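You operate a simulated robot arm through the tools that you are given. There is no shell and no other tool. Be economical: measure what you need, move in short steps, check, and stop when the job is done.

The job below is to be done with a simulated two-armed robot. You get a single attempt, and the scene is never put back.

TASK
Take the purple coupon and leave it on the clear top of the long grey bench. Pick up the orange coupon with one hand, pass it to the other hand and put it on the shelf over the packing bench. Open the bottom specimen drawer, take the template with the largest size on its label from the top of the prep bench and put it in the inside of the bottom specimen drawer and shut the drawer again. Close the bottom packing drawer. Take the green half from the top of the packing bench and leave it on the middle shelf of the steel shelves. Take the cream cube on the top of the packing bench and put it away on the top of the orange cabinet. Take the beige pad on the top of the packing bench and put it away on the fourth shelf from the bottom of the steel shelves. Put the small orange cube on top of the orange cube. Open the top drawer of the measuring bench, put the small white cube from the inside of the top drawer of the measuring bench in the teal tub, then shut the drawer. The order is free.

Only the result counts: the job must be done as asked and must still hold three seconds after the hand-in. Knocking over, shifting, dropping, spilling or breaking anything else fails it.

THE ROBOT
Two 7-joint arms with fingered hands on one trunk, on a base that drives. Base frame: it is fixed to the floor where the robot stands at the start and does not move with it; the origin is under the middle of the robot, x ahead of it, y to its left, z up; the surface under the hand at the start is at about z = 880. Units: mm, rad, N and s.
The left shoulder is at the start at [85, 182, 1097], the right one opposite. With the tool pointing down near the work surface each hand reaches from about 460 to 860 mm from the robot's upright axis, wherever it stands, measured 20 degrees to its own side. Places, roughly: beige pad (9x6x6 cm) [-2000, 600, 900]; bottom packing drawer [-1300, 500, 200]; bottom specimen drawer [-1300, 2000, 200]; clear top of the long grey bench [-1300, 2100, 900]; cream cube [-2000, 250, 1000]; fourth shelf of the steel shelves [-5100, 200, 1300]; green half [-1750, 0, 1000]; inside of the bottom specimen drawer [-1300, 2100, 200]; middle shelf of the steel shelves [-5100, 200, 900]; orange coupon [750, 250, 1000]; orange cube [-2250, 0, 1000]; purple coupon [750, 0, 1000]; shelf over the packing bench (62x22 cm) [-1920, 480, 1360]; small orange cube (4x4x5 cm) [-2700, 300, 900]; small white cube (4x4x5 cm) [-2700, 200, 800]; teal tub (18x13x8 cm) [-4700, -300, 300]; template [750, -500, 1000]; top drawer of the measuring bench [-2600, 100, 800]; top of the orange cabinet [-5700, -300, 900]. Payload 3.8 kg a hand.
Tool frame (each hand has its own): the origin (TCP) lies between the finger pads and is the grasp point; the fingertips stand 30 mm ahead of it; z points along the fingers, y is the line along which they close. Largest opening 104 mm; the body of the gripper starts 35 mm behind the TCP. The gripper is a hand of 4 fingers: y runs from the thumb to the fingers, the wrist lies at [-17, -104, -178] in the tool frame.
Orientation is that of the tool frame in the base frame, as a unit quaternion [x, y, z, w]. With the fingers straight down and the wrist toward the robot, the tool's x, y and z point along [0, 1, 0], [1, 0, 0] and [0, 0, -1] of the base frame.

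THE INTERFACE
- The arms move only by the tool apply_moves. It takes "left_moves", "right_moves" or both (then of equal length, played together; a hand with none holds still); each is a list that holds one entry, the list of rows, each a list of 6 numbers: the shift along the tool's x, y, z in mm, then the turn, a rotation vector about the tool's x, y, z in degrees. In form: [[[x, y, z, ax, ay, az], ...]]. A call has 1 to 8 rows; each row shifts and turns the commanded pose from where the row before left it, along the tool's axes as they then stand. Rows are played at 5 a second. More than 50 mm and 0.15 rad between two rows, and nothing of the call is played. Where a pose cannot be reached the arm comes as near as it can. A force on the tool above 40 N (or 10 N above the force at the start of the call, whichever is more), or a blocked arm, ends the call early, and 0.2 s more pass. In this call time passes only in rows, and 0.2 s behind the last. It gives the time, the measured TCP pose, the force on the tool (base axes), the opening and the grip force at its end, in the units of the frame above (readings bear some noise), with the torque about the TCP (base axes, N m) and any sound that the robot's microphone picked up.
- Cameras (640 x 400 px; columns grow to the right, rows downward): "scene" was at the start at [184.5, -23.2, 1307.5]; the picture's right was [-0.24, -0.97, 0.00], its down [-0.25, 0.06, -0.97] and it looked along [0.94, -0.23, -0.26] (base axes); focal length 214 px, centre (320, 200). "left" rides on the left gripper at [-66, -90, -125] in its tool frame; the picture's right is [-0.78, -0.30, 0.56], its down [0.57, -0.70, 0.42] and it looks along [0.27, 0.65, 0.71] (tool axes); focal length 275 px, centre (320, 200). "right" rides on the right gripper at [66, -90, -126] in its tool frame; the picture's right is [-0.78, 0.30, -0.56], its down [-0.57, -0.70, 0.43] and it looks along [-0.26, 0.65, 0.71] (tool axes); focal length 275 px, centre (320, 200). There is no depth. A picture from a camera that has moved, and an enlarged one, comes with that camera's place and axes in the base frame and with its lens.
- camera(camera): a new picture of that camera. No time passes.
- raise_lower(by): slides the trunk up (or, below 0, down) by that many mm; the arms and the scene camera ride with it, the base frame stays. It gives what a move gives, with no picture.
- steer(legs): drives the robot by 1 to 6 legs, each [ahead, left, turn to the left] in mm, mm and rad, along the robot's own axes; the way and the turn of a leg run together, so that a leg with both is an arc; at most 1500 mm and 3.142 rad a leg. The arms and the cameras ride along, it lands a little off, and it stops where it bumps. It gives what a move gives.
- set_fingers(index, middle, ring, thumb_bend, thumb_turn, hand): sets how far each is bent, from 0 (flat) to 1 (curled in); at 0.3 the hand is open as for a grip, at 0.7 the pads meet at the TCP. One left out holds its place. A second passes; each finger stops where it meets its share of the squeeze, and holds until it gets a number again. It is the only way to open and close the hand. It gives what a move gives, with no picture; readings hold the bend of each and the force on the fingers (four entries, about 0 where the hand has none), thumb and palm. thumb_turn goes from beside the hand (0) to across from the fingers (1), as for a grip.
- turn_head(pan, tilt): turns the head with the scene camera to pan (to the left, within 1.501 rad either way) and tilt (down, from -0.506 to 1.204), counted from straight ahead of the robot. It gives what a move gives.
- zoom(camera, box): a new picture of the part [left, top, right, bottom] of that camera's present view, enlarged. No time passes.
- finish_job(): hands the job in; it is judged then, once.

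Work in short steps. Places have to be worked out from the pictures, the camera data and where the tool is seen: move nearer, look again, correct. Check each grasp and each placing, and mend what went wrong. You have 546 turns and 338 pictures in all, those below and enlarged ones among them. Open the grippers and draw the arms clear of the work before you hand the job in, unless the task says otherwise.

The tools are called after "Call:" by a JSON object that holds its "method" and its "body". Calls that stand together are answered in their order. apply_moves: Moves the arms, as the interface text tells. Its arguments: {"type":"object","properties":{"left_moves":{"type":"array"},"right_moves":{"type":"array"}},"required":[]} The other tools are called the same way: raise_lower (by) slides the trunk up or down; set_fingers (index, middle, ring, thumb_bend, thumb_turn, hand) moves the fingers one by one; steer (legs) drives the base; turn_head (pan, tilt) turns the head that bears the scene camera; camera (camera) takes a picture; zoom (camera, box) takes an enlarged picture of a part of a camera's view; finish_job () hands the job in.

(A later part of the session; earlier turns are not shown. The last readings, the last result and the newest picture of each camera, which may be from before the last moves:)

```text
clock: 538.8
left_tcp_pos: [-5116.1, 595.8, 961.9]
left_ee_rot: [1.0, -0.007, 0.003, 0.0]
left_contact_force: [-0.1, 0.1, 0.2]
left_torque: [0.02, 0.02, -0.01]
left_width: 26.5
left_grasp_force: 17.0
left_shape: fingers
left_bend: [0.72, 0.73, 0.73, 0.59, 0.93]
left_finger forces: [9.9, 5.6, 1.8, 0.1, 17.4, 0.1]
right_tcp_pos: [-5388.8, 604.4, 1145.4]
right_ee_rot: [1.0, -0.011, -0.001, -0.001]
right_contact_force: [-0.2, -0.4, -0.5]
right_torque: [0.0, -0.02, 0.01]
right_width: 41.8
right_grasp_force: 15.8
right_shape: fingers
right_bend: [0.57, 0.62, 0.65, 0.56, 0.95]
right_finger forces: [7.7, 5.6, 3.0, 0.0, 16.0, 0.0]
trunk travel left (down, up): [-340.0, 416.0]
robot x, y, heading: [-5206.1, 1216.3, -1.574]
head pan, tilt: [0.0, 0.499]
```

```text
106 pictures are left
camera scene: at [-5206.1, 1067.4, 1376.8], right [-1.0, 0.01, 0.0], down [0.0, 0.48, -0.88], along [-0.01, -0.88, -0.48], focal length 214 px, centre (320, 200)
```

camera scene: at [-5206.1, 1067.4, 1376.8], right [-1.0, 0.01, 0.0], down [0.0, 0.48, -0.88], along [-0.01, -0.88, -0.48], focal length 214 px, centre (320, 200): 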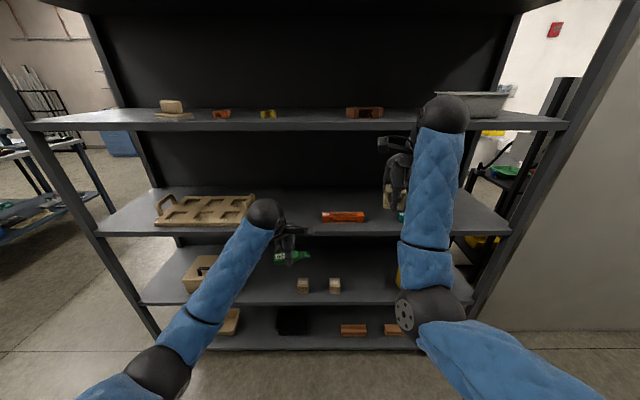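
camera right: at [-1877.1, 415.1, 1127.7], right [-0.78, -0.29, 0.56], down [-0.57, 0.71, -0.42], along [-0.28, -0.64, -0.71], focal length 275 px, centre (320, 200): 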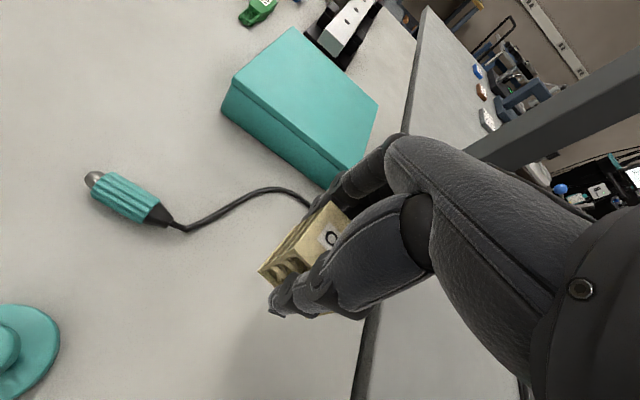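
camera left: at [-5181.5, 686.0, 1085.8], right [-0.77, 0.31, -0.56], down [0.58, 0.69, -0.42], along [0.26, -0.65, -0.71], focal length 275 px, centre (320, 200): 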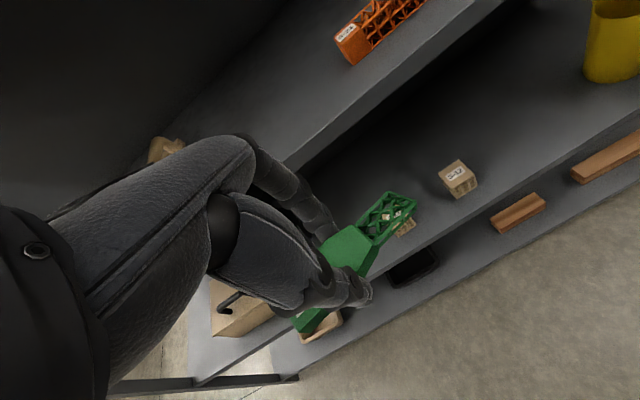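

Gap confirmed (x -4912…-5215). I shift the hand 40 mm left, drive 60 mm and extend over the board.

Call:
{"method": "steer", "body": {"legs": [[60, 0, 0]]}}

Call:
{"method": "apply_moves", "body": {"left_moves": [[[13, 38, 0, 0, 0, 0], [13, 38, 0, 0, 0, 0], [14, 38, 0, 0, 0, 0], [0, 37, 5, 0, 0, 0]]]}}

Call:
{"method": "camera", "body": {"camera": "left"}}

Call:
{"method": "zoom", "body": {"camera": "scene", "box": [200, 150, 400, 290]}}

```text
clock: 539.8
left_tcp_pos: [-5115.3, 535.6, 960.3]
left_ee_rot: [1.0, -0.008, 0.001, -0.001]
left_contact_force: [0.2, -0.3, -0.5]
left_torque: [0.03, 0.0, 0.04]
left_width: 26.4
left_grasp_force: 17.2
left_shape: fingers
left_bend: [0.72, 0.73, 0.73, 0.59, 0.93]
left_finger forces: [9.9, 5.7, 1.7, 0.0, 17.4, 0.0]
right_tcp_pos: [-5389.4, 544.5, 1146.4]
right_ee_rot: [1.0, -0.011, -0.001, -0.002]
right_contact_force: [-0.6, -0.6, -0.1]
right_torque: [0.02, 0.03, -0.02]
right_width: 41.8
right_grasp_force: 15.7
right_shape: fingers
right_bend: [0.57, 0.62, 0.66, 0.56, 0.95]
right_finger forces: [8.0, 6.1, 1.6, 0.0, 15.6, 0.0]
trunk travel left (down, up): [-340.0, 416.0]
robot x, y, heading: [-5202.4, 1153.9, -1.581]
head pan, tilt: [0.0, 0.499]
```

```text
clock: 540.8
left_tcp_pos: [-5078.4, 387.9, 953.6]
left_ee_rot: [1.0, -0.007, 0.003, -0.002]
left_contact_force: [0.3, 0.3, -3.2]
left_torque: [-0.11, 0.01, 0.02]
left_width: 26.1
left_grasp_force: 17.7
left_shape: fingers
left_bend: [0.72, 0.73, 0.74, 0.59, 0.94]
left_finger forces: [9.9, 5.7, 1.7, 0.1, 17.3, 0.0]
right_tcp_pos: [-5390.9, 545.9, 1146.2]
right_ee_rot: [1.0, -0.01, 0.001, -0.001]
right_contact_force: [-0.6, 1.0, -0.9]
right_torque: [-0.04, -0.02, 0.05]
right_width: 41.7
right_grasp_force: 15.7
right_shape: fingers
right_bend: [0.57, 0.62, 0.66, 0.56, 0.95]
right_finger forces: [7.9, 6.0, 1.7, 0.0, 15.7, 0.1]
trunk travel left (down, up): [-340.0, 416.0]
robot x, y, heading: [-5205.9, 1161.1, -1.577]
head pan, tilt: [0.0, 0.499]
```

```text
105 pictures are left
camera left: at [-5145.5, 477.5, 1078.3], right [-0.77, 0.31, -0.56], down [0.59, 0.69, -0.42], along [0.26, -0.65, -0.71], focal length 275 px, centre (320, 200)
```

left: 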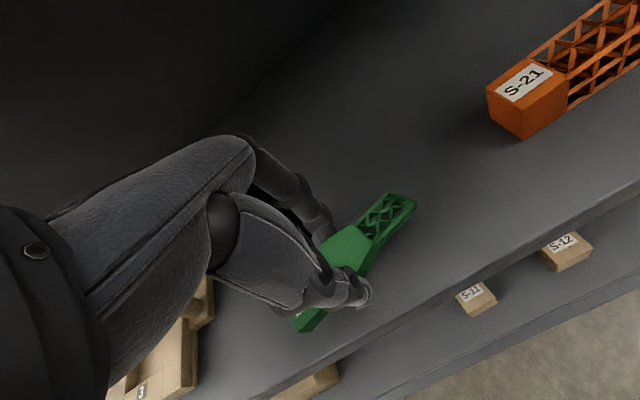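

```text
2.86 times, centred on (300, 220) of scene
camera zoom: at [-5207.8, 1009.2, 1376.8], right [-1.0, 0.01, 0.0], down [0.0, 0.48, -0.88], along [-0.01, -0.88, -0.48], focal length 613 px, centre (377, 143)
```

zoom: 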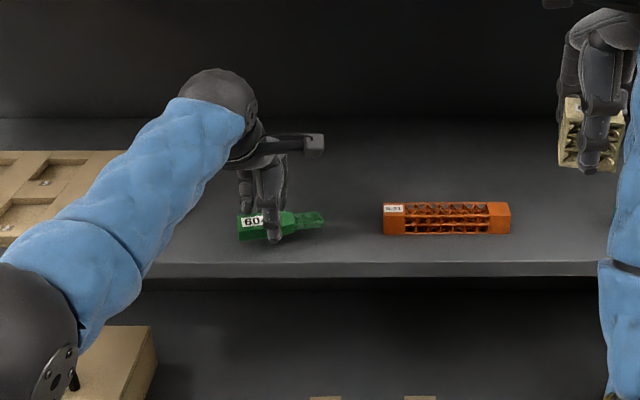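

I lower until the green half touches the board.

Call:
{"method": "apply_moves", "body": {"left_moves": [[[0, 0, 10, 0, 0, 0], [0, 0, 6, 0, 0, 0], [0, 0, 4, 0, 0, 0]]]}}

Call:
{"method": "zoom", "body": {"camera": "scene", "box": [250, 180, 350, 250]}}

```text
clock: 541.6
left_tcp_pos: [-5078.9, 385.3, 934.7]
left_ee_rot: [1.0, -0.008, 0.001, 0.0]
left_contact_force: [1.5, 0.6, 0.0]
left_torque: [-0.02, 0.0, 0.0]
left_width: 26.2
left_grasp_force: 17.9
left_shape: fingers
left_bend: [0.72, 0.73, 0.74, 0.59, 0.94]
left_finger forces: [9.8, 5.7, 1.7, 0.0, 17.4, 0.0]
right_tcp_pos: [-5388.5, 545.7, 1145.8]
right_ee_rot: [1.0, -0.011, -0.001, -0.001]
right_contact_force: [-0.6, 0.3, -0.9]
right_torque: [0.05, -0.02, 0.0]
right_width: 41.5
right_grasp_force: 16.2
right_shape: fingers
right_bend: [0.57, 0.62, 0.66, 0.56, 0.95]
right_finger forces: [7.8, 6.1, 1.6, 0.0, 15.6, 0.1]
trunk travel left (down, up): [-340.0, 416.0]
robot x, y, heading: [-5204.0, 1154.9, -1.581]
head pan, tilt: [0.0, 0.499]
```

```text
5.71 times, centred on (300, 215) of scene
camera zoom: at [-5206.2, 1008.0, 1376.8], right [-1.0, 0.01, 0.0], down [0.0, 0.48, -0.88], along [-0.01, -0.88, -0.48], focal length 1226 px, centre (434, 114)
```

zoom: 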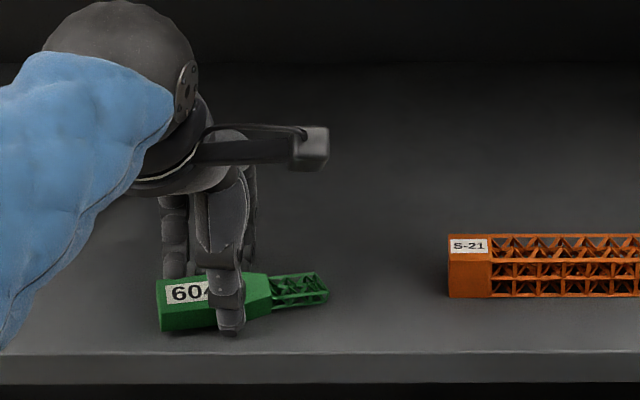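

Call:
{"method": "apply_moves", "body": {"left_moves": [[[0, 0, 4, 0, 0, 0], [0, 0, 4, 0, 0, 0], [0, 0, 3, 0, 0, 0]]]}}

```text
clock: 542.4
left_tcp_pos: [-5077.4, 386.2, 932.7]
left_ee_rot: [1.0, -0.008, 0.001, 0.008]
left_contact_force: [2.1, -1.2, 27.3]
left_torque: [0.8, 0.16, -0.04]
left_width: 25.6
left_grasp_force: 29.3
left_shape: fingers
left_bend: [0.72, 0.73, 0.73, 0.6, 0.94]
left_finger forces: [11.8, 6.5, 2.2, 0.0, 37.8, 0.0]
right_tcp_pos: [-5388.3, 547.1, 1148.3]
right_ee_rot: [1.0, -0.01, -0.001, 0.002]
right_contact_force: [0.7, 0.3, 0.8]
right_torque: [0.0, 0.01, 0.0]
right_width: 41.7
right_grasp_force: 15.7
right_shape: fingers
right_bend: [0.57, 0.62, 0.66, 0.56, 0.95]
right_finger forces: [8.0, 6.1, 1.6, 0.0, 15.7, 0.0]
trunk travel left (down, up): [-340.0, 416.0]
robot x, y, heading: [-5205.7, 1155.0, -1.573]
head pan, tilt: [0.0, 0.499]
```

Firm contact (27 N). I ease up 4 mm, release, and withdraw upward and back.

Call:
{"method": "apply_moves", "body": {"left_moves": [[[0, 0, -7, 0, 0, 0]]]}}

Call:
{"method": "set_fingers", "body": {"hand": "left", "index": 0.45, "middle": 0.45, "ring": 0.45, "thumb_bend": 0.45}}

Call:
{"method": "apply_moves", "body": {"left_moves": [[[0, 0, -15, 0, 0, 0], [0, 0, -25, 0, 0, 0], [0, -25, 0, 0, 0, 0], [0, -40, 0, 0, 0, 0], [0, -40, 0, 0, 0, 0]]]}}

Call:
{"method": "zoom", "body": {"camera": "scene", "box": [220, 160, 360, 260]}}

```text
clock: 542.8
left_tcp_pos: [-5077.8, 387.4, 933.5]
left_ee_rot: [1.0, -0.007, 0.001, 0.0]
left_contact_force: [1.0, -3.9, 14.2]
left_torque: [0.25, 0.13, 0.0]
left_width: 25.8
left_grasp_force: 23.3
left_shape: fingers
left_bend: [0.72, 0.73, 0.73, 0.61, 0.94]
left_finger forces: [12.3, 7.2, 2.4, 0.0, 25.4, 0.0]
right_tcp_pos: [-5388.5, 546.3, 1146.8]
right_ee_rot: [1.0, -0.01, -0.001, 0.0]
right_contact_force: [-0.1, 0.7, -0.4]
right_torque: [-0.02, 0.01, -0.04]
right_width: 41.7
right_grasp_force: 15.5
right_shape: fingers
right_bend: [0.57, 0.62, 0.66, 0.56, 0.95]
right_finger forces: [7.8, 6.1, 1.6, 0.0, 15.7, 0.0]
trunk travel left (down, up): [-340.0, 416.0]
robot x, y, heading: [-5206.2, 1158.0, -1.579]
head pan, tilt: [0.0, 0.499]
```

```text
clock: 543.8
left_tcp_pos: [-5077.4, 386.8, 932.6]
left_ee_rot: [1.0, -0.007, 0.002, 0.0]
left_contact_force: [-1.4, 2.9, 10.0]
left_torque: [-0.19, -0.02, -0.01]
left_width: 66.2
left_grasp_force: 5.3
left_shape: fingers
left_bend: [0.45, 0.49, 0.45, 0.45, 0.97]
left_finger forces: [1.3, 8.9, 0.0, 0.0, 0.1, 0.0]
right_tcp_pos: [-5388.7, 545.7, 1148.1]
right_ee_rot: [1.0, -0.011, -0.001, 0.0]
right_contact_force: [0.3, -0.4, -0.2]
right_torque: [0.01, 0.02, 0.0]
right_width: 41.6
right_grasp_force: 15.9
right_shape: fingers
right_bend: [0.57, 0.62, 0.66, 0.56, 0.95]
right_finger forces: [7.9, 6.0, 1.6, 0.1, 15.6, 0.0]
trunk travel left (down, up): [-340.0, 416.0]
robot x, y, heading: [-5204.5, 1153.7, -1.581]
head pan, tilt: [0.0, 0.499]
```

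```text
clock: 545.0
left_tcp_pos: [-5094.1, 387.9, 966.7]
left_ee_rot: [1.0, -0.008, 0.003, -0.001]
left_contact_force: [0.1, 0.5, -0.1]
left_torque: [0.0, 0.0, -0.03]
left_width: 66.3
left_grasp_force: 0.1
left_shape: fingers
left_bend: [0.45, 0.45, 0.45, 0.45, 0.97]
left_finger forces: [0.1, 0.1, 0.0, 0.0, 0.0, 0.0]
left hand out of reach, approached as far as the arm can: row 3, 4, 5
right_tcp_pos: [-5388.7, 546.5, 1147.3]
right_ee_rot: [1.0, -0.011, -0.001, -0.002]
right_contact_force: [0.0, -0.2, 0.1]
right_torque: [-0.01, 0.01, 0.02]
right_width: 41.8
right_grasp_force: 15.4
right_shape: fingers
right_bend: [0.57, 0.62, 0.66, 0.56, 0.95]
right_finger forces: [8.0, 6.2, 1.5, 0.0, 15.5, 0.1]
trunk travel left (down, up): [-340.0, 416.0]
robot x, y, heading: [-5204.8, 1155.7, -1.58]
head pan, tilt: [0.0, 0.499]
```

```text
4.00 times, centred on (290, 210) of scene
camera zoom: at [-5206.2, 1007.7, 1376.8], right [-1.0, 0.01, 0.0], down [0.0, 0.48, -0.88], along [-0.01, -0.88, -0.48], focal length 858 px, centre (440, 160)
```

zoom: 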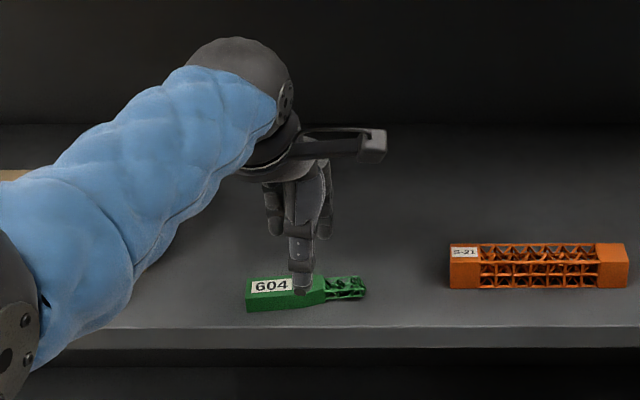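

Green half lies on the middle shelf. I back out, retract the left arm, and drive round to the orange cabinet on the south side.

Call:
{"method": "steer", "body": {"legs": [[-200, 0, 0]]}}

Call:
{"method": "apply_moves", "body": {"left_moves": [[[20, -35, -25, 0, 0, 0], [20, -35, -25, 0, 0, 0], [20, -35, -25, 0, 0, 0], [20, -35, -25, 0, 0, 0], [20, -35, -25, 0, 0, 0], [20, -30, -25, 0, 0, 0]]]}}

Call:
{"method": "steer", "body": {"legs": [[0, 1350, 0], [1400, 0, 0], [1350, 0, 0], [0, 0, -1.571], [1380, 0, 0]]}}

Call:
{"method": "turn_head", "body": {"pan": -0.9, "tilt": 0.45}}

Call:
{"method": "camera", "body": {"camera": "scene"}}

```text
clock: 546.6
left_tcp_pos: [-5090.3, 592.5, 968.4]
left_ee_rot: [1.0, -0.005, 0.002, 0.001]
left_contact_force: [0.1, 0.0, 0.5]
left_torque: [-0.04, 0.02, 0.03]
left_width: 66.5
left_grasp_force: 0.0
left_shape: fingers
left_bend: [0.45, 0.45, 0.45, 0.45, 0.97]
left_finger forces: [0.0, 0.0, 0.0, 0.1, 0.0, 0.0]
right_tcp_pos: [-5385.1, 748.7, 1146.7]
right_ee_rot: [1.0, -0.008, -0.001, -0.001]
right_contact_force: [-0.8, 0.7, 0.3]
right_torque: [-0.02, -0.01, -0.01]
right_width: 41.7
right_grasp_force: 15.6
right_shape: fingers
right_bend: [0.57, 0.62, 0.66, 0.56, 0.95]
right_finger forces: [8.0, 6.1, 1.7, 0.1, 15.6, 0.0]
trunk travel left (down, up): [-340.0, 416.0]
robot x, y, heading: [-5199.0, 1364.1, -1.573]
head pan, tilt: [0.0, 0.499]
```

```text
clock: 548.0
left_tcp_pos: [-4987.8, 590.7, 1135.6]
left_ee_rot: [1.0, -0.006, 0.002, -0.001]
left_contact_force: [0.3, -0.4, 0.2]
left_torque: [-0.04, -0.02, 0.01]
left_width: 66.4
left_grasp_force: 0.0
left_shape: fingers
left_bend: [0.45, 0.45, 0.45, 0.45, 0.97]
left_finger forces: [0.1, 0.1, 0.0, 0.0, 0.0, 0.1]
left hand out of reach, approached as far as the arm can: row 1, 2, 3, 4, 5, 6
right_tcp_pos: [-5385.3, 748.4, 1147.4]
right_ee_rot: [1.0, -0.009, -0.001, -0.001]
right_contact_force: [-0.5, 0.8, -0.8]
right_torque: [-0.03, -0.01, 0.0]
right_width: 41.8
right_grasp_force: 15.4
right_shape: fingers
right_bend: [0.57, 0.62, 0.66, 0.56, 0.95]
right_finger forces: [8.0, 6.1, 1.7, 0.0, 15.6, 0.0]
trunk travel left (down, up): [-340.0, 416.0]
robot x, y, heading: [-5205.4, 1363.9, -1.577]
head pan, tilt: [0.0, 0.499]
```

```text
clock: 578.1
left_tcp_pos: [-5956.9, -1680.9, 1134.6]
left_ee_rot: [0.713, -0.701, 0.002, 0.0]
left_contact_force: [-0.1, -0.7, 0.2]
left_torque: [0.0, -0.05, 0.01]
left_width: 66.4
left_grasp_force: 0.0
left_shape: fingers
left_bend: [0.45, 0.45, 0.45, 0.45, 0.97]
left_finger forces: [0.1, 0.0, 0.1, 0.1, 0.0, 0.0]
right_tcp_pos: [-5812.0, -1279.3, 1146.0]
right_ee_rot: [0.711, -0.703, 0.001, -0.001]
right_contact_force: [-1.5, 0.0, 0.3]
right_torque: [0.0, -0.02, -0.03]
right_width: 41.0
right_grasp_force: 14.3
right_shape: fingers
right_bend: [0.58, 0.62, 0.66, 0.56, 0.95]
right_finger forces: [7.3, 5.3, 2.3, 0.0, 14.0, 0.0]
trunk travel left (down, up): [-340.0, 416.0]
robot x, y, heading: [-5187.9, -1443.8, -3.119]
head pan, tilt: [0.0, 0.499]
```

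```text
clock: 579.3
left_tcp_pos: [-5955.4, -1681.0, 1134.9]
left_ee_rot: [0.713, -0.701, 0.002, 0.002]
left_contact_force: [-0.1, 0.7, -0.5]
left_torque: [0.02, 0.01, 0.0]
left_width: 66.4
left_grasp_force: 0.0
left_shape: fingers
left_bend: [0.45, 0.45, 0.45, 0.45, 0.97]
left_finger forces: [0.0, 0.1, 0.0, 0.0, 0.1, 0.0]
right_tcp_pos: [-5811.2, -1279.7, 1146.1]
right_ee_rot: [0.711, -0.704, -0.001, -0.001]
right_contact_force: [0.2, 0.1, -0.3]
right_torque: [0.01, -0.01, -0.05]
right_width: 41.3
right_grasp_force: 13.9
right_shape: fingers
right_bend: [0.58, 0.62, 0.66, 0.56, 0.95]
right_finger forces: [7.3, 5.3, 2.2, 0.0, 13.9, 0.1]
trunk travel left (down, up): [-340.0, 416.0]
robot x, y, heading: [-5196.0, -1442.7, -3.121]
head pan, tilt: [-0.901, 0.45]
```

```text
101 pictures are left
camera scene: at [-5309.7, -1374.5, 1381.3], right [0.77, 0.64, 0.0], down [0.28, -0.33, -0.9], along [-0.58, 0.69, -0.44], focal length 214 px, centre (320, 200)
```

scene: 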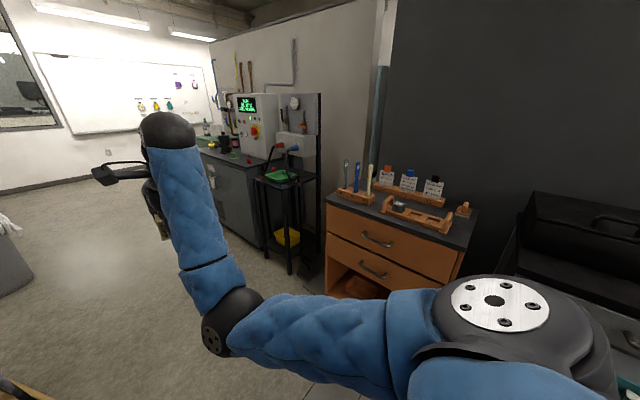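

From two views the cabinet top is at z ≈ 845, its front-right corner near (-5306, -501). A free spot is around (-5372, -440). I raise the left hand, turn to face the cabinet and approach.

Call:
{"method": "apply_moves", "body": {"left_moves": [[[0, 0, -40, 0, 0, 0], [0, 0, -40, 0, 0, 0], [0, 0, -30, 0, 0, 0]]]}}

Call:
{"method": "steer", "body": {"legs": [[0, 0, -1.392], [330, 0, 0]]}}

Call:
{"method": "turn_head", "body": {"pan": 0.0, "tilt": 0.6}}

Call:
{"method": "camera", "body": {"camera": "scene"}}

Call:
{"method": "camera", "body": {"camera": "right"}}

```text
clock: 580.1
left_tcp_pos: [-5930.4, -1681.3, 1226.5]
left_ee_rot: [0.714, -0.7, 0.002, 0.0]
left_contact_force: [-0.1, -0.4, 0.6]
left_torque: [0.01, 0.01, 0.0]
left_width: 66.2
left_grasp_force: 0.1
left_shape: fingers
left_bend: [0.45, 0.45, 0.45, 0.45, 0.97]
left_finger forces: [0.0, 0.0, 0.0, 0.0, 0.0, 0.0]
left hand out of reach, approached as far as the arm can: row 1, 2, 3
right_tcp_pos: [-5810.1, -1279.0, 1146.8]
right_ee_rot: [0.711, -0.704, 0.0, -0.001]
right_contact_force: [-0.3, -0.9, -0.3]
right_torque: [0.0, 0.02, 0.0]
right_width: 40.5
right_grasp_force: 14.4
right_shape: fingers
right_bend: [0.58, 0.62, 0.66, 0.56, 0.95]
right_finger forces: [7.3, 5.3, 2.3, 0.0, 14.2, 0.1]
trunk travel left (down, up): [-340.0, 416.0]
robot x, y, heading: [-5195.1, -1439.7, -3.117]
head pan, tilt: [-0.901, 0.45]
```

```text
clock: 585.7
left_tcp_pos: [-5613.8, -426.2, 1226.0]
left_ee_rot: [-0.092, 0.996, -0.002, -0.002]
left_contact_force: [-0.3, -0.2, -0.1]
left_torque: [-0.02, -0.05, 0.0]
left_width: 66.8
left_grasp_force: 0.1
left_shape: fingers
left_bend: [0.45, 0.45, 0.45, 0.45, 0.97]
left_finger forces: [0.0, 0.1, 0.0, 0.1, 0.0, 0.1]
right_tcp_pos: [-5196.5, -478.7, 1146.9]
right_ee_rot: [-0.088, 0.996, -0.001, 0.001]
right_contact_force: [-0.3, 0.4, 0.0]
right_torque: [0.0, 0.03, -0.03]
right_width: 40.8
right_grasp_force: 14.8
right_shape: fingers
right_bend: [0.58, 0.63, 0.66, 0.56, 0.95]
right_finger forces: [7.2, 5.2, 2.4, 0.0, 13.6, 0.1]
trunk travel left (down, up): [-340.0, 416.0]
robot x, y, heading: [-5258.4, -1115.4, 1.763]
head pan, tilt: [-0.901, 0.45]
```

```text
clock: 586.9
left_tcp_pos: [-5614.2, -426.8, 1225.5]
left_ee_rot: [-0.092, 0.996, -0.001, -0.001]
left_contact_force: [0.4, 0.5, -0.4]
left_torque: [-0.02, 0.02, -0.02]
left_width: 66.5
left_grasp_force: 0.0
left_shape: fingers
left_bend: [0.45, 0.45, 0.45, 0.45, 0.97]
left_finger forces: [0.0, 0.1, 0.0, 0.0, 0.0, 0.1]
right_tcp_pos: [-5197.9, -479.4, 1146.2]
right_ee_rot: [-0.088, 0.996, 0.0, 0.001]
right_contact_force: [-0.4, 0.6, -0.5]
right_torque: [0.03, 0.03, 0.03]
right_width: 40.7
right_grasp_force: 14.4
right_shape: fingers
right_bend: [0.58, 0.63, 0.66, 0.56, 0.95]
right_finger forces: [7.3, 5.2, 2.4, 0.0, 13.6, 0.1]
trunk travel left (down, up): [-340.0, 416.0]
robot x, y, heading: [-5257.2, -1112.4, 1.763]
head pan, tilt: [0.0, 0.6]
```

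```text
100 pictures are left
camera scene: at [-5283.9, -972.7, 1367.8], right [0.98, 0.19, 0.0], down [0.11, -0.55, -0.82], along [-0.16, 0.81, -0.57], focal length 214 px, centre (320, 200)
```

scene: 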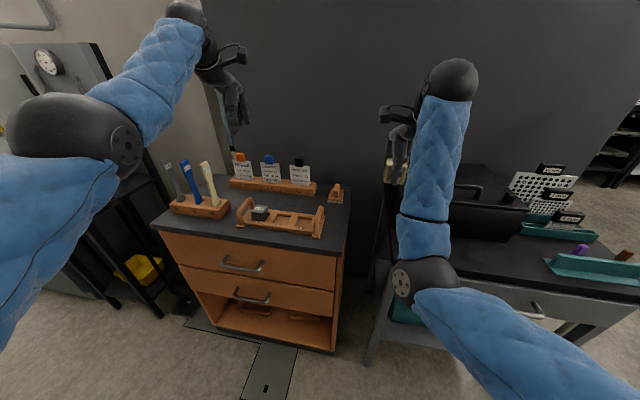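

```text
99 pictures are left
camera right: at [-5246.3, -579.8, 1271.5], right [0.71, 0.43, 0.56], down [0.69, -0.59, -0.42], along [0.15, 0.68, -0.71], focal length 275 px, centre (320, 200)
```

right: 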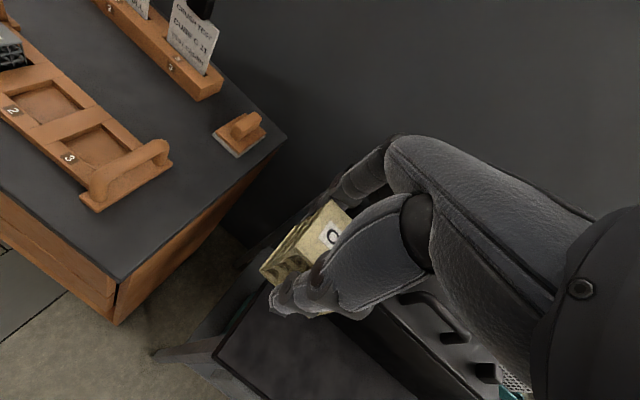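

Refining with both views: top z ≈ 885; a good free spot is (-5340, -312), right of the tray and before the small pad. I drive 130 mm closer and move the right hand above it.

Call:
{"method": "steer", "body": {"legs": [[130, 0, 0]]}}

Call:
{"method": "apply_moves", "body": {"right_moves": [[[36, 20, 0, 0, 0, 5], [38, 15, 0, 0, 0, 5], [37, 15, 20, 0, 0, 0], [0, 0, 40, 0, 0, 0], [0, 0, 40, 0, 0, 0]]]}}

Call:
{"method": "camera", "body": {"camera": "right"}}

Call:
{"method": "camera", "body": {"camera": "scene"}}

```text
clock: 588.2
left_tcp_pos: [-5641.8, -297.5, 1225.5]
left_ee_rot: [-0.093, 0.996, -0.002, -0.001]
left_contact_force: [-0.1, -0.3, 0.0]
left_torque: [0.0, -0.03, -0.05]
left_width: 66.5
left_grasp_force: 0.0
left_shape: fingers
left_bend: [0.45, 0.45, 0.45, 0.45, 0.97]
left_finger forces: [0.0, 0.0, 0.1, 0.1, 0.0, 0.0]
right_tcp_pos: [-5223.1, -349.8, 1145.2]
right_ee_rot: [-0.09, 0.996, -0.001, 0.0]
right_contact_force: [0.1, 0.1, -0.4]
right_torque: [-0.01, 0.03, -0.01]
right_width: 40.6
right_grasp_force: 14.2
right_shape: fingers
right_bend: [0.58, 0.63, 0.66, 0.56, 0.95]
right_finger forces: [7.2, 5.3, 2.4, 0.0, 13.6, 0.0]
trunk travel left (down, up): [-340.0, 416.0]
robot x, y, heading: [-5280.9, -987.4, 1.767]
head pan, tilt: [0.0, 0.6]
```

```text
clock: 589.4
left_tcp_pos: [-5640.4, -300.3, 1225.0]
left_ee_rot: [-0.093, 0.996, -0.002, -0.002]
left_contact_force: [-0.7, -0.3, 0.3]
left_torque: [-0.01, -0.01, 0.0]
left_width: 66.4
left_grasp_force: 0.1
left_shape: fingers
left_bend: [0.45, 0.45, 0.45, 0.45, 0.97]
left_finger forces: [0.0, 0.0, 0.1, 0.1, 0.0, 0.0]
right_tcp_pos: [-5340.9, -309.5, 1044.3]
right_ee_rot: [-0.003, 1.0, 0.0, 0.001]
right_contact_force: [-0.6, 0.4, 0.2]
right_torque: [0.03, 0.0, -0.01]
right_width: 40.3
right_grasp_force: 14.4
right_shape: fingers
right_bend: [0.58, 0.63, 0.66, 0.56, 0.95]
right_finger forces: [7.1, 5.2, 2.5, 0.0, 13.4, 0.1]
trunk travel left (down, up): [-340.0, 416.0]
robot x, y, heading: [-5277.5, -990.4, 1.766]
head pan, tilt: [0.0, 0.6]
```

```text
98 pictures are left
camera right: at [-5407.0, -400.1, 1169.6], right [0.77, 0.3, 0.56], down [0.58, -0.7, -0.42], along [0.26, 0.65, -0.71], focal length 275 px, centre (320, 200)
```

right: 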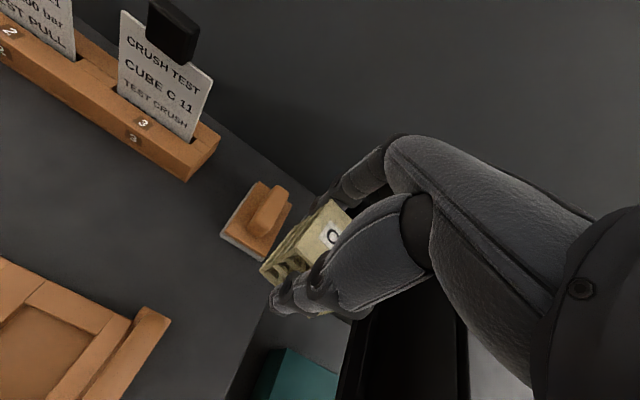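

```text
97 pictures are left
camera scene: at [-5309.6, -844.2, 1367.7], right [0.98, 0.19, 0.0], down [0.11, -0.55, -0.82], along [-0.16, 0.81, -0.57], focal length 214 px, centre (320, 200)
```

scene: 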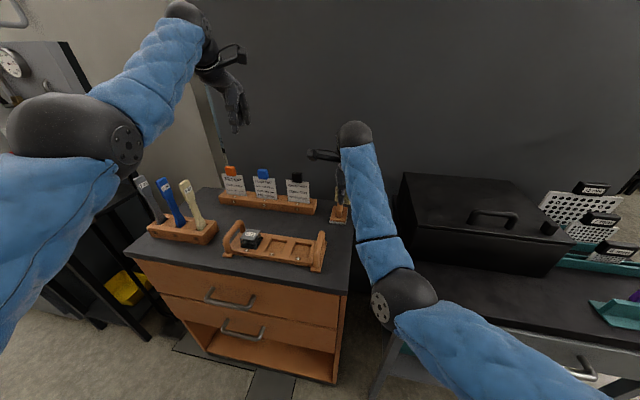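

The spot checks out. I shift 7 mm inward and lower toward the cabinet top.

Call:
{"method": "apply_moves", "body": {"right_moves": [[[7, -2, 35, 0, 0, 0], [0, 0, 40, 0, 0, 0], [0, 0, 30, 0, 0, 0]]]}}

Call:
{"method": "camera", "body": {"camera": "right"}}

Call:
{"method": "zoom", "body": {"camera": "scene", "box": [280, 140, 400, 240]}}

```text
clock: 590.2
left_tcp_pos: [-5640.8, -299.6, 1225.3]
left_ee_rot: [-0.092, 0.996, -0.002, -0.001]
left_contact_force: [0.4, 0.3, 0.6]
left_torque: [0.0, 0.01, -0.03]
left_width: 66.4
left_grasp_force: 0.1
left_shape: fingers
left_bend: [0.45, 0.45, 0.45, 0.45, 0.97]
left_finger forces: [0.0, 0.1, 0.0, 0.0, 0.0, 0.0]
right_tcp_pos: [-5347.6, -312.8, 939.6]
right_ee_rot: [-0.002, 1.0, -0.001, 0.001]
right_contact_force: [0.5, -0.3, -0.8]
right_torque: [0.03, 0.0, -0.01]
right_width: 40.2
right_grasp_force: 13.9
right_shape: fingers
right_bend: [0.58, 0.63, 0.66, 0.56, 0.95]
right_finger forces: [7.2, 5.2, 2.5, 0.0, 13.4, 0.0]
trunk travel left (down, up): [-340.0, 416.0]
robot x, y, heading: [-5279.3, -988.3, 1.761]
head pan, tilt: [0.0, 0.6]
```

```text
96 pictures are left
camera right: at [-5411.8, -404.3, 1064.8], right [0.77, 0.3, 0.56], down [0.58, -0.7, -0.42], along [0.26, 0.65, -0.71], focal length 275 px, centre (320, 200)
```

right: 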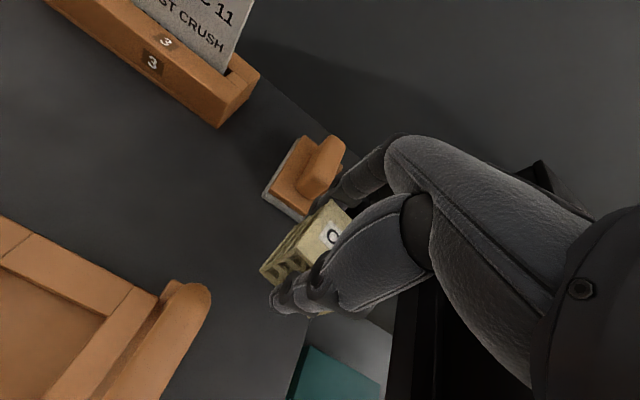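

```text
4.00 times, centred on (340, 190) of scene
camera zoom: at [-5309.5, -844.3, 1367.7], right [0.98, 0.19, 0.0], down [0.11, -0.55, -0.82], along [-0.16, 0.81, -0.57], focal length 858 px, centre (240, 240)
```

zoom: 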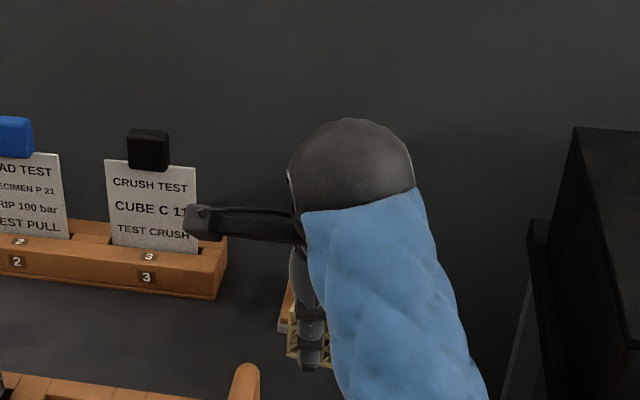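

I nudge it 14 mm back from the small pad and 8 mm inward, then lower to contact.

Call:
{"method": "apply_moves", "body": {"right_moves": [[[8, -14, 0, 0, 0, 0], [0, 0, 8, 0, 0, 0], [0, 0, 4, 0, 0, 0], [0, 0, 4, 0, 0, 0], [0, 0, 3, 0, 0, 0]]]}}

```text
clock: 591.4
left_tcp_pos: [-5641.7, -300.9, 1225.5]
left_ee_rot: [-0.093, 0.996, -0.002, -0.002]
left_contact_force: [0.0, 0.3, -0.8]
left_torque: [0.03, 0.02, -0.03]
left_width: 66.3
left_grasp_force: 0.1
left_shape: fingers
left_bend: [0.45, 0.45, 0.45, 0.45, 0.97]
left_finger forces: [0.0, 0.0, 0.0, 0.0, 0.0, 0.0]
right_tcp_pos: [-5354.1, -328.3, 921.7]
right_ee_rot: [-0.001, 1.0, -0.001, 0.001]
right_contact_force: [0.0, -0.5, -0.9]
right_torque: [0.05, -0.02, 0.0]
right_width: 41.0
right_grasp_force: 14.2
right_shape: fingers
right_bend: [0.58, 0.63, 0.67, 0.56, 0.95]
right_finger forces: [7.0, 5.2, 2.4, 0.0, 13.4, 0.0]
trunk travel left (down, up): [-340.0, 416.0]
robot x, y, heading: [-5282.8, -989.8, 1.769]
head pan, tilt: [0.0, 0.6]
```

Call:
{"method": "apply_moves", "body": {"right_moves": [[[0, 0, 4, 0, 0, 0], [0, 0, 4, 0, 0, 0], [0, 0, 4, 0, 0, 0]]]}}

Call:
{"method": "camera", "body": {"camera": "right"}}

```text
clock: 592.2
left_tcp_pos: [-5639.9, -299.4, 1226.3]
left_ee_rot: [-0.092, 0.996, -0.002, -0.002]
left_contact_force: [-0.3, -0.5, 0.1]
left_torque: [0.01, 0.01, 0.0]
left_width: 66.8
left_grasp_force: 0.0
left_shape: fingers
left_bend: [0.45, 0.45, 0.45, 0.45, 0.97]
left_finger forces: [0.1, 0.1, 0.0, 0.0, 0.0, 0.1]
right_tcp_pos: [-5354.7, -327.5, 909.8]
right_ee_rot: [-0.001, 1.0, -0.001, 0.0]
right_contact_force: [0.5, -0.1, -0.8]
right_torque: [0.0, 0.03, -0.04]
right_width: 40.6
right_grasp_force: 14.1
right_shape: fingers
right_bend: [0.58, 0.63, 0.67, 0.56, 0.95]
right_finger forces: [7.1, 5.2, 2.4, 0.1, 13.5, 0.0]
trunk travel left (down, up): [-340.0, 416.0]
robot x, y, heading: [-5280.1, -990.6, 1.76]
head pan, tilt: [0.0, 0.6]
```

```text
94 pictures are left
camera right: at [-5419.1, -417.9, 1035.1], right [0.77, 0.3, 0.56], down [0.58, -0.7, -0.42], along [0.26, 0.65, -0.71], focal length 275 px, centre (320, 200)
```

right: 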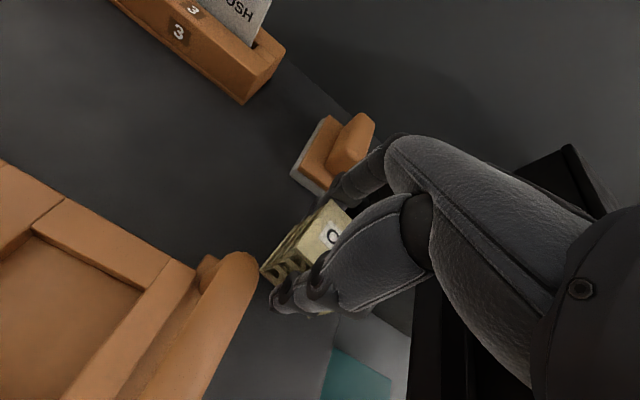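

No contact yet; the top is lower (≈ 848). I continue down in small steps.

Call:
{"method": "apply_moves", "body": {"right_moves": [[[0, 0, 6, 0, 0, 0], [0, 0, 6, 0, 0, 0], [0, 0, 5, 0, 0, 0]]]}}

Call:
{"method": "apply_moves", "body": {"right_moves": [[[0, 0, 4, 0, 0, 0], [0, 0, 3, 0, 0, 0], [0, 0, 3, 0, 0, 0]]]}}

Call:
{"method": "camera", "body": {"camera": "right"}}

```text
clock: 593.0
left_tcp_pos: [-5640.2, -300.6, 1226.8]
left_ee_rot: [-0.093, 0.996, -0.001, -0.002]
left_contact_force: [-0.7, -0.5, 0.1]
left_torque: [0.03, 0.03, -0.02]
left_width: 66.4
left_grasp_force: 0.0
left_shape: fingers
left_bend: [0.45, 0.45, 0.45, 0.45, 0.97]
left_finger forces: [0.0, 0.0, 0.0, 0.0, 0.1, 0.0]
right_tcp_pos: [-5352.7, -328.6, 895.8]
right_ee_rot: [-0.002, 1.0, 0.001, 0.001]
right_contact_force: [-1.0, -1.2, 5.1]
right_torque: [0.1, -0.02, 0.03]
right_width: 40.5
right_grasp_force: 15.6
right_shape: fingers
right_bend: [0.58, 0.63, 0.67, 0.56, 0.95]
right_finger forces: [7.3, 5.5, 3.3, 0.0, 15.4, 0.0]
trunk travel left (down, up): [-340.0, 416.0]
robot x, y, heading: [-5283.3, -990.6, 1.764]
head pan, tilt: [0.0, 0.6]
```

```text
clock: 593.8
left_tcp_pos: [-5639.6, -303.4, 1229.8]
left_ee_rot: [-0.094, 0.996, 0.0, -0.002]
left_contact_force: [0.4, 0.1, -0.3]
left_torque: [0.0, -0.02, 0.01]
left_width: 66.2
left_grasp_force: 0.2
left_shape: fingers
left_bend: [0.45, 0.45, 0.45, 0.45, 0.97]
left_finger forces: [0.0, 0.0, 0.0, 0.1, 0.0, 0.0]
right_tcp_pos: [-5353.5, -327.2, 893.7]
right_ee_rot: [-0.002, 1.0, 0.009, -0.002]
right_contact_force: [1.2, -1.2, 37.6]
right_torque: [0.09, -0.05, 0.03]
right_width: 40.5
right_grasp_force: 24.6
right_shape: fingers
right_bend: [0.59, 0.62, 0.67, 0.56, 0.95]
right_finger forces: [10.5, 13.8, 4.3, 0.0, 21.0, 0.1]
trunk travel left (down, up): [-340.0, 416.0]
robot x, y, heading: [-5280.9, -987.3, 1.767]
head pan, tilt: [0.0, 0.6]
```

```text
93 pictures are left
camera right: at [-5418.4, -419.6, 1016.6], right [0.78, 0.29, 0.56], down [0.57, -0.69, -0.44], along [0.26, 0.66, -0.7], focal length 275 px, centre (320, 200)
```

right: 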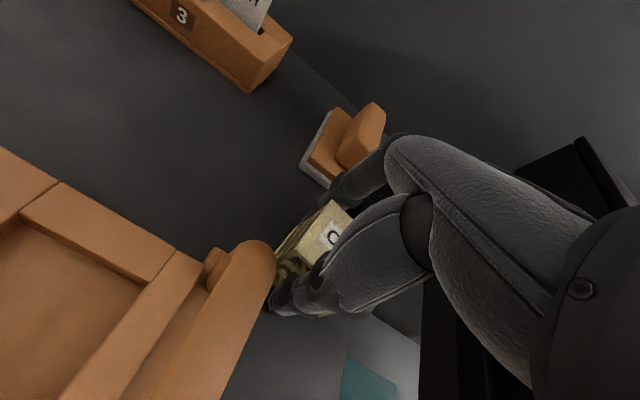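

Contact. I ease up and release gently.

Call:
{"method": "apply_moves", "body": {"right_moves": [[[0, 0, -8, 0, 0, 0]]]}}

Call:
{"method": "set_fingers", "body": {"hand": "right", "index": 0.48, "middle": 0.48, "ring": 0.48, "thumb_bend": 0.46}}

Call:
{"method": "apply_moves", "body": {"right_moves": [[[0, 0, -15, 0, 0, 0], [0, 0, -35, 0, 0, 0], [0, 0, -45, 0, 0, 0], [0, 0, -45, 0, 0, 0]]]}}

Call:
{"method": "camera", "body": {"camera": "right"}}

```text
clock: 594.2
left_tcp_pos: [-5641.3, -300.9, 1226.7]
left_ee_rot: [-0.093, 0.996, -0.001, -0.002]
left_contact_force: [-0.1, 0.3, -0.3]
left_torque: [0.01, -0.01, 0.02]
left_width: 66.5
left_grasp_force: 0.2
left_shape: fingers
left_bend: [0.45, 0.45, 0.45, 0.45, 0.97]
left_finger forces: [0.1, 0.1, 0.0, 0.0, 0.0, 0.0]
right_tcp_pos: [-5353.9, -328.3, 894.0]
right_ee_rot: [-0.003, 1.0, 0.002, 0.0]
right_contact_force: [-4.0, 4.3, 17.9]
right_torque: [0.5, 0.07, 0.07]
right_width: 40.3
right_grasp_force: 20.5
right_shape: fingers
right_bend: [0.58, 0.62, 0.66, 0.57, 0.95]
right_finger forces: [9.3, 13.6, 3.5, 0.1, 14.9, 0.1]
trunk travel left (down, up): [-340.0, 416.0]
robot x, y, heading: [-5281.0, -984.0, 1.764]
head pan, tilt: [0.0, 0.6]
```

```text
clock: 595.2
left_tcp_pos: [-5641.2, -302.4, 1229.1]
left_ee_rot: [-0.092, 0.996, 0.0, -0.002]
left_contact_force: [0.0, 0.5, 0.4]
left_torque: [0.01, 0.0, 0.02]
left_width: 66.5
left_grasp_force: 0.0
left_shape: fingers
left_bend: [0.45, 0.45, 0.45, 0.45, 0.97]
left_finger forces: [0.0, 0.0, 0.0, 0.1, 0.1, 0.0]
right_tcp_pos: [-5353.2, -329.3, 892.8]
right_ee_rot: [-0.003, 1.0, 0.001, 0.0]
right_contact_force: [-2.0, -7.1, 19.2]
right_torque: [0.37, 0.18, 0.12]
right_width: 54.1
right_grasp_force: 9.8
right_shape: fingers
right_bend: [0.54, 0.51, 0.48, 0.46, 0.97]
right_finger forces: [13.2, 6.7, 0.0, 0.1, 0.0, 0.0]
trunk travel left (down, up): [-340.0, 416.0]
robot x, y, heading: [-5277.5, -987.4, 1.765]
head pan, tilt: [0.0, 0.6]
```

```text
clock: 596.2
left_tcp_pos: [-5640.2, -299.8, 1226.3]
left_ee_rot: [-0.092, 0.996, -0.001, -0.001]
left_contact_force: [-0.5, 0.2, -0.1]
left_torque: [-0.02, -0.02, -0.02]
left_width: 66.5
left_grasp_force: 0.1
left_shape: fingers
left_bend: [0.45, 0.45, 0.45, 0.45, 0.97]
left_finger forces: [0.0, 0.0, 0.0, 0.0, 0.1, 0.1]
right_tcp_pos: [-5354.4, -326.8, 1033.1]
right_ee_rot: [-0.002, 1.0, 0.0, 0.001]
right_contact_force: [-0.8, 0.0, -0.3]
right_torque: [0.03, 0.03, 0.01]
right_width: 61.5
right_grasp_force: 0.0
right_shape: fingers
right_bend: [0.48, 0.48, 0.48, 0.46, 0.97]
right_finger forces: [0.0, 0.0, 0.1, 0.1, 0.0, 0.0]
trunk travel left (down, up): [-340.0, 416.0]
robot x, y, heading: [-5285.3, -988.3, 1.763]
head pan, tilt: [0.0, 0.6]
```

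```text
92 pictures are left
camera right: at [-5420.2, -418.5, 1157.8], right [0.77, 0.3, 0.56], down [0.58, -0.7, -0.42], along [0.26, 0.65, -0.71], focal length 275 px, centre (320, 200)
```

right: 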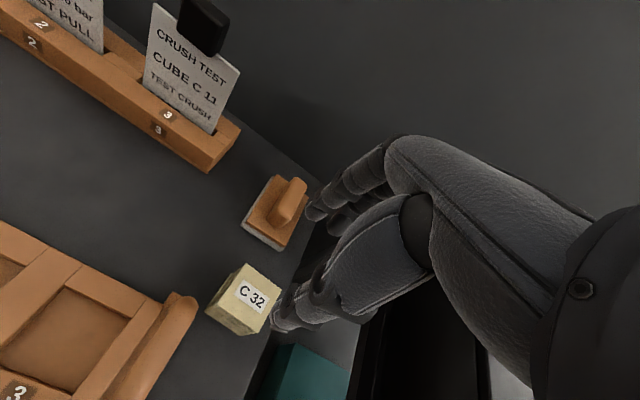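

Cream cube stands on the orange cabinet. Now the last two jobs at the prep bench: I drive there by the south side.

Call:
{"method": "steer", "body": {"legs": [[-520, 0, 0], [0, 0, -1.763], [0, -350, 0], [1500, 0, 0], [1500, 0, 0], [1000, 0, 0]]}}

Call:
{"method": "turn_head", "body": {"pan": 0.5, "tilt": 0.3}}

Call:
{"method": "camera", "body": {"camera": "scene"}}

```text
clock: 624.3
left_tcp_pos: [-398.9, -1361.4, 1225.8]
left_ee_rot: [0.69, 0.724, 0.0, -0.003]
left_contact_force: [0.1, -0.8, -0.3]
left_torque: [0.02, 0.02, -0.03]
left_width: 66.4
left_grasp_force: 0.1
left_shape: fingers
left_bend: [0.45, 0.45, 0.45, 0.45, 0.97]
left_finger forces: [0.0, 0.0, 0.1, 0.0, 0.0, 0.0]
right_tcp_pos: [-466.5, -1641.3, 1031.9]
right_ee_rot: [0.752, 0.659, -0.001, 0.0]
right_contact_force: [-0.5, 0.2, 0.1]
right_torque: [0.01, -0.02, -0.06]
right_width: 61.0
right_grasp_force: 0.1
right_shape: fingers
right_bend: [0.48, 0.48, 0.48, 0.46, 0.97]
right_finger forces: [0.1, 0.1, 0.0, 0.0, 0.0, 0.1]
trunk travel left (down, up): [-340.0, 416.0]
robot x, y, heading: [-1129.7, -1624.3, 0.052]
head pan, tilt: [0.0, 0.6]
```

```text
clock: 625.2
left_tcp_pos: [-398.9, -1361.5, 1225.0]
left_ee_rot: [0.69, 0.724, 0.0, -0.003]
left_contact_force: [0.0, 0.0, 0.3]
left_torque: [-0.01, 0.01, 0.02]
left_width: 66.7
left_grasp_force: 0.2
left_shape: fingers
left_bend: [0.45, 0.45, 0.45, 0.45, 0.97]
left_finger forces: [0.0, 0.0, 0.0, 0.0, 0.0, 0.0]
right_tcp_pos: [-465.6, -1640.4, 1031.6]
right_ee_rot: [0.752, 0.659, -0.001, 0.0]
right_contact_force: [-0.2, 0.2, 0.5]
right_torque: [0.02, -0.02, -0.01]
right_width: 61.2
right_grasp_force: 0.0
right_shape: fingers
right_bend: [0.48, 0.48, 0.48, 0.46, 0.97]
right_finger forces: [0.0, 0.0, 0.1, 0.1, 0.0, 0.0]
trunk travel left (down, up): [-340.0, 416.0]
robot x, y, heading: [-1128.0, -1622.0, 0.053]
head pan, tilt: [0.499, 0.3]
```

```text
91 pictures are left
camera scene: at [-992.3, -1570.6, 1395.2], right [0.53, -0.85, 0.0], down [-0.25, -0.16, -0.95], along [0.81, 0.5, -0.3], focal length 214 px, centre (320, 200)
```

scene: 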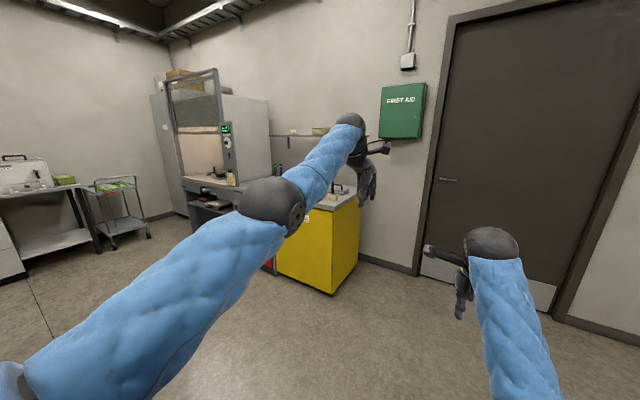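

I drive to the prep bench (standing at about (-250, -190)) and look.

Call:
{"method": "steer", "body": {"legs": [[0, 0, -0.053], [850, 0, 0], [0, 1432, 0]]}}

Call:
{"method": "turn_head", "body": {"pan": 0.0, "tilt": 0.45}}

Call:
{"method": "camera", "body": {"camera": "scene"}}

```text
clock: 636.9
left_tcp_pos: [466.1, 40.2, 1226.4]
left_ee_rot: [0.708, 0.706, 0.002, -0.003]
left_contact_force: [-0.5, 0.6, -0.5]
left_torque: [0.0, 0.0, -0.03]
left_width: 66.5
left_grasp_force: 0.0
left_shape: fingers
left_bend: [0.45, 0.45, 0.45, 0.45, 0.97]
left_finger forces: [0.0, 0.1, 0.0, 0.1, 0.0, 0.0]
right_tcp_pos: [384.6, -236.5, 1032.7]
right_ee_rot: [0.769, 0.639, -0.002, 0.0]
right_contact_force: [0.8, 0.0, -0.3]
right_torque: [0.0, 0.05, 0.0]
right_width: 61.1
right_grasp_force: 0.0
right_shape: fingers
right_bend: [0.48, 0.48, 0.48, 0.46, 0.97]
right_finger forces: [0.1, 0.0, 0.0, 0.0, 0.1, 0.0]
trunk travel left (down, up): [-340.0, 416.0]
robot x, y, heading: [-276.3, -182.0, 0.004]
head pan, tilt: [0.499, 0.3]
```

```text
clock: 637.9
left_tcp_pos: [466.2, 38.5, 1226.3]
left_ee_rot: [0.708, 0.706, 0.0, -0.003]
left_contact_force: [0.1, 0.4, -0.6]
left_torque: [0.01, 0.0, 0.02]
left_width: 66.4
left_grasp_force: 0.1
left_shape: fingers
left_bend: [0.45, 0.45, 0.45, 0.45, 0.97]
left_finger forces: [0.0, 0.1, 0.1, 0.0, 0.1, 0.0]
right_tcp_pos: [385.2, -235.9, 1032.6]
right_ee_rot: [0.769, 0.639, -0.001, 0.0]
right_contact_force: [1.2, 0.0, 0.4]
right_torque: [0.0, -0.01, 0.04]
right_width: 61.3
right_grasp_force: 0.0
right_shape: fingers
right_bend: [0.48, 0.48, 0.48, 0.46, 0.97]
right_finger forces: [0.0, 0.0, 0.0, 0.0, 0.0, 0.1]
trunk travel left (down, up): [-340.0, 416.0]
robot x, y, heading: [-274.0, -182.3, 0.003]
head pan, tilt: [0.0, 0.45]
```

```text
90 pictures are left
camera scene: at [-127.0, -184.3, 1381.3], right [0.01, -1.0, 0.0], down [-0.44, 0.0, -0.9], along [0.9, 0.01, -0.44], focal length 214 px, centre (320, 200)
```

scene: 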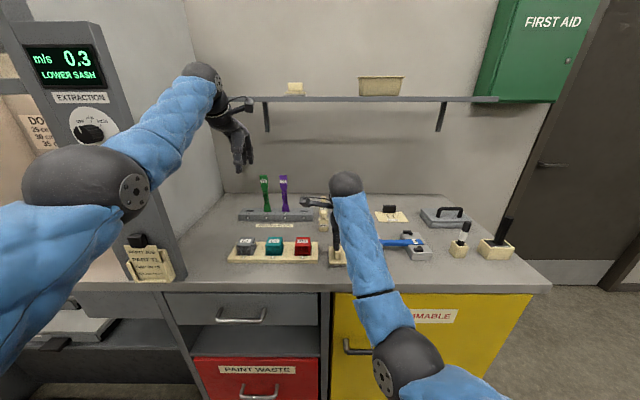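

I shift right to y ≈ -270 so the left elbow stays clear of the hood panel, and drive forward.

Call:
{"method": "steer", "body": {"legs": [[0, -88, 0], [245, 0, 0]]}}

Call:
{"method": "camera", "body": {"camera": "left"}}

Call:
{"method": "camera", "body": {"camera": "right"}}

```text
clock: 640.4
left_tcp_pos: [710.5, -45.7, 1225.5]
left_ee_rot: [0.708, 0.706, 0.0, -0.002]
left_contact_force: [0.6, 0.7, 0.2]
left_torque: [0.01, 0.04, 0.01]
left_width: 66.4
left_grasp_force: 0.2
left_shape: fingers
left_bend: [0.45, 0.45, 0.45, 0.45, 0.97]
left_finger forces: [0.0, 0.0, 0.0, 0.1, 0.0, 0.0]
right_tcp_pos: [629.6, -321.1, 1031.3]
right_ee_rot: [0.769, 0.639, -0.001, 0.0]
right_contact_force: [-0.6, 0.3, -0.9]
right_torque: [0.03, -0.01, -0.03]
right_width: 61.0
right_grasp_force: 0.0
right_shape: fingers
right_bend: [0.48, 0.48, 0.48, 0.46, 0.97]
right_finger forces: [0.0, 0.0, 0.0, 0.1, 0.0, 0.0]
trunk travel left (down, up): [-340.0, 416.0]
robot x, y, heading: [-35.0, -269.6, 0.005]
head pan, tilt: [0.0, 0.45]
```

```text
89 pictures are left
camera left: at [621.0, -112.7, 1350.2], right [-0.3, -0.77, -0.56], down [-0.7, 0.58, -0.42], along [0.65, 0.27, -0.72], focal length 275 px, centre (320, 200)
```

left: 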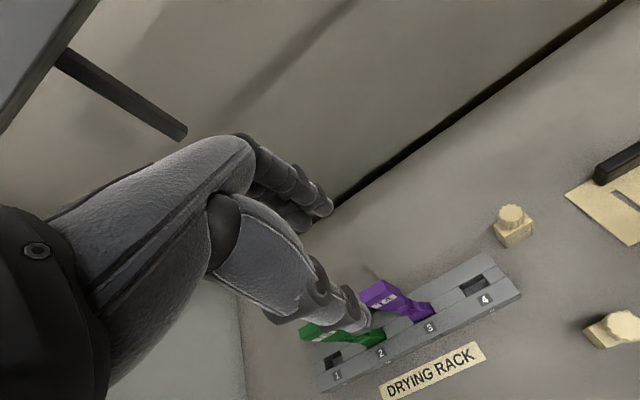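

```text
88 pictures are left
camera right: at [553.8, -239.8, 1156.6], right [0.15, -0.82, 0.56], down [-0.8, -0.44, -0.42], along [0.59, -0.38, -0.71], focal length 275 px, centre (320, 200)
```

right: 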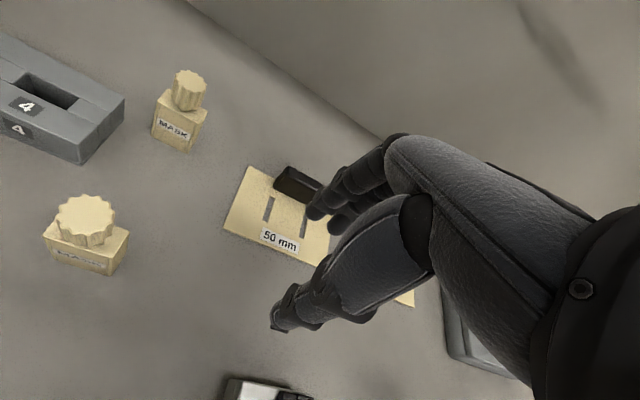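

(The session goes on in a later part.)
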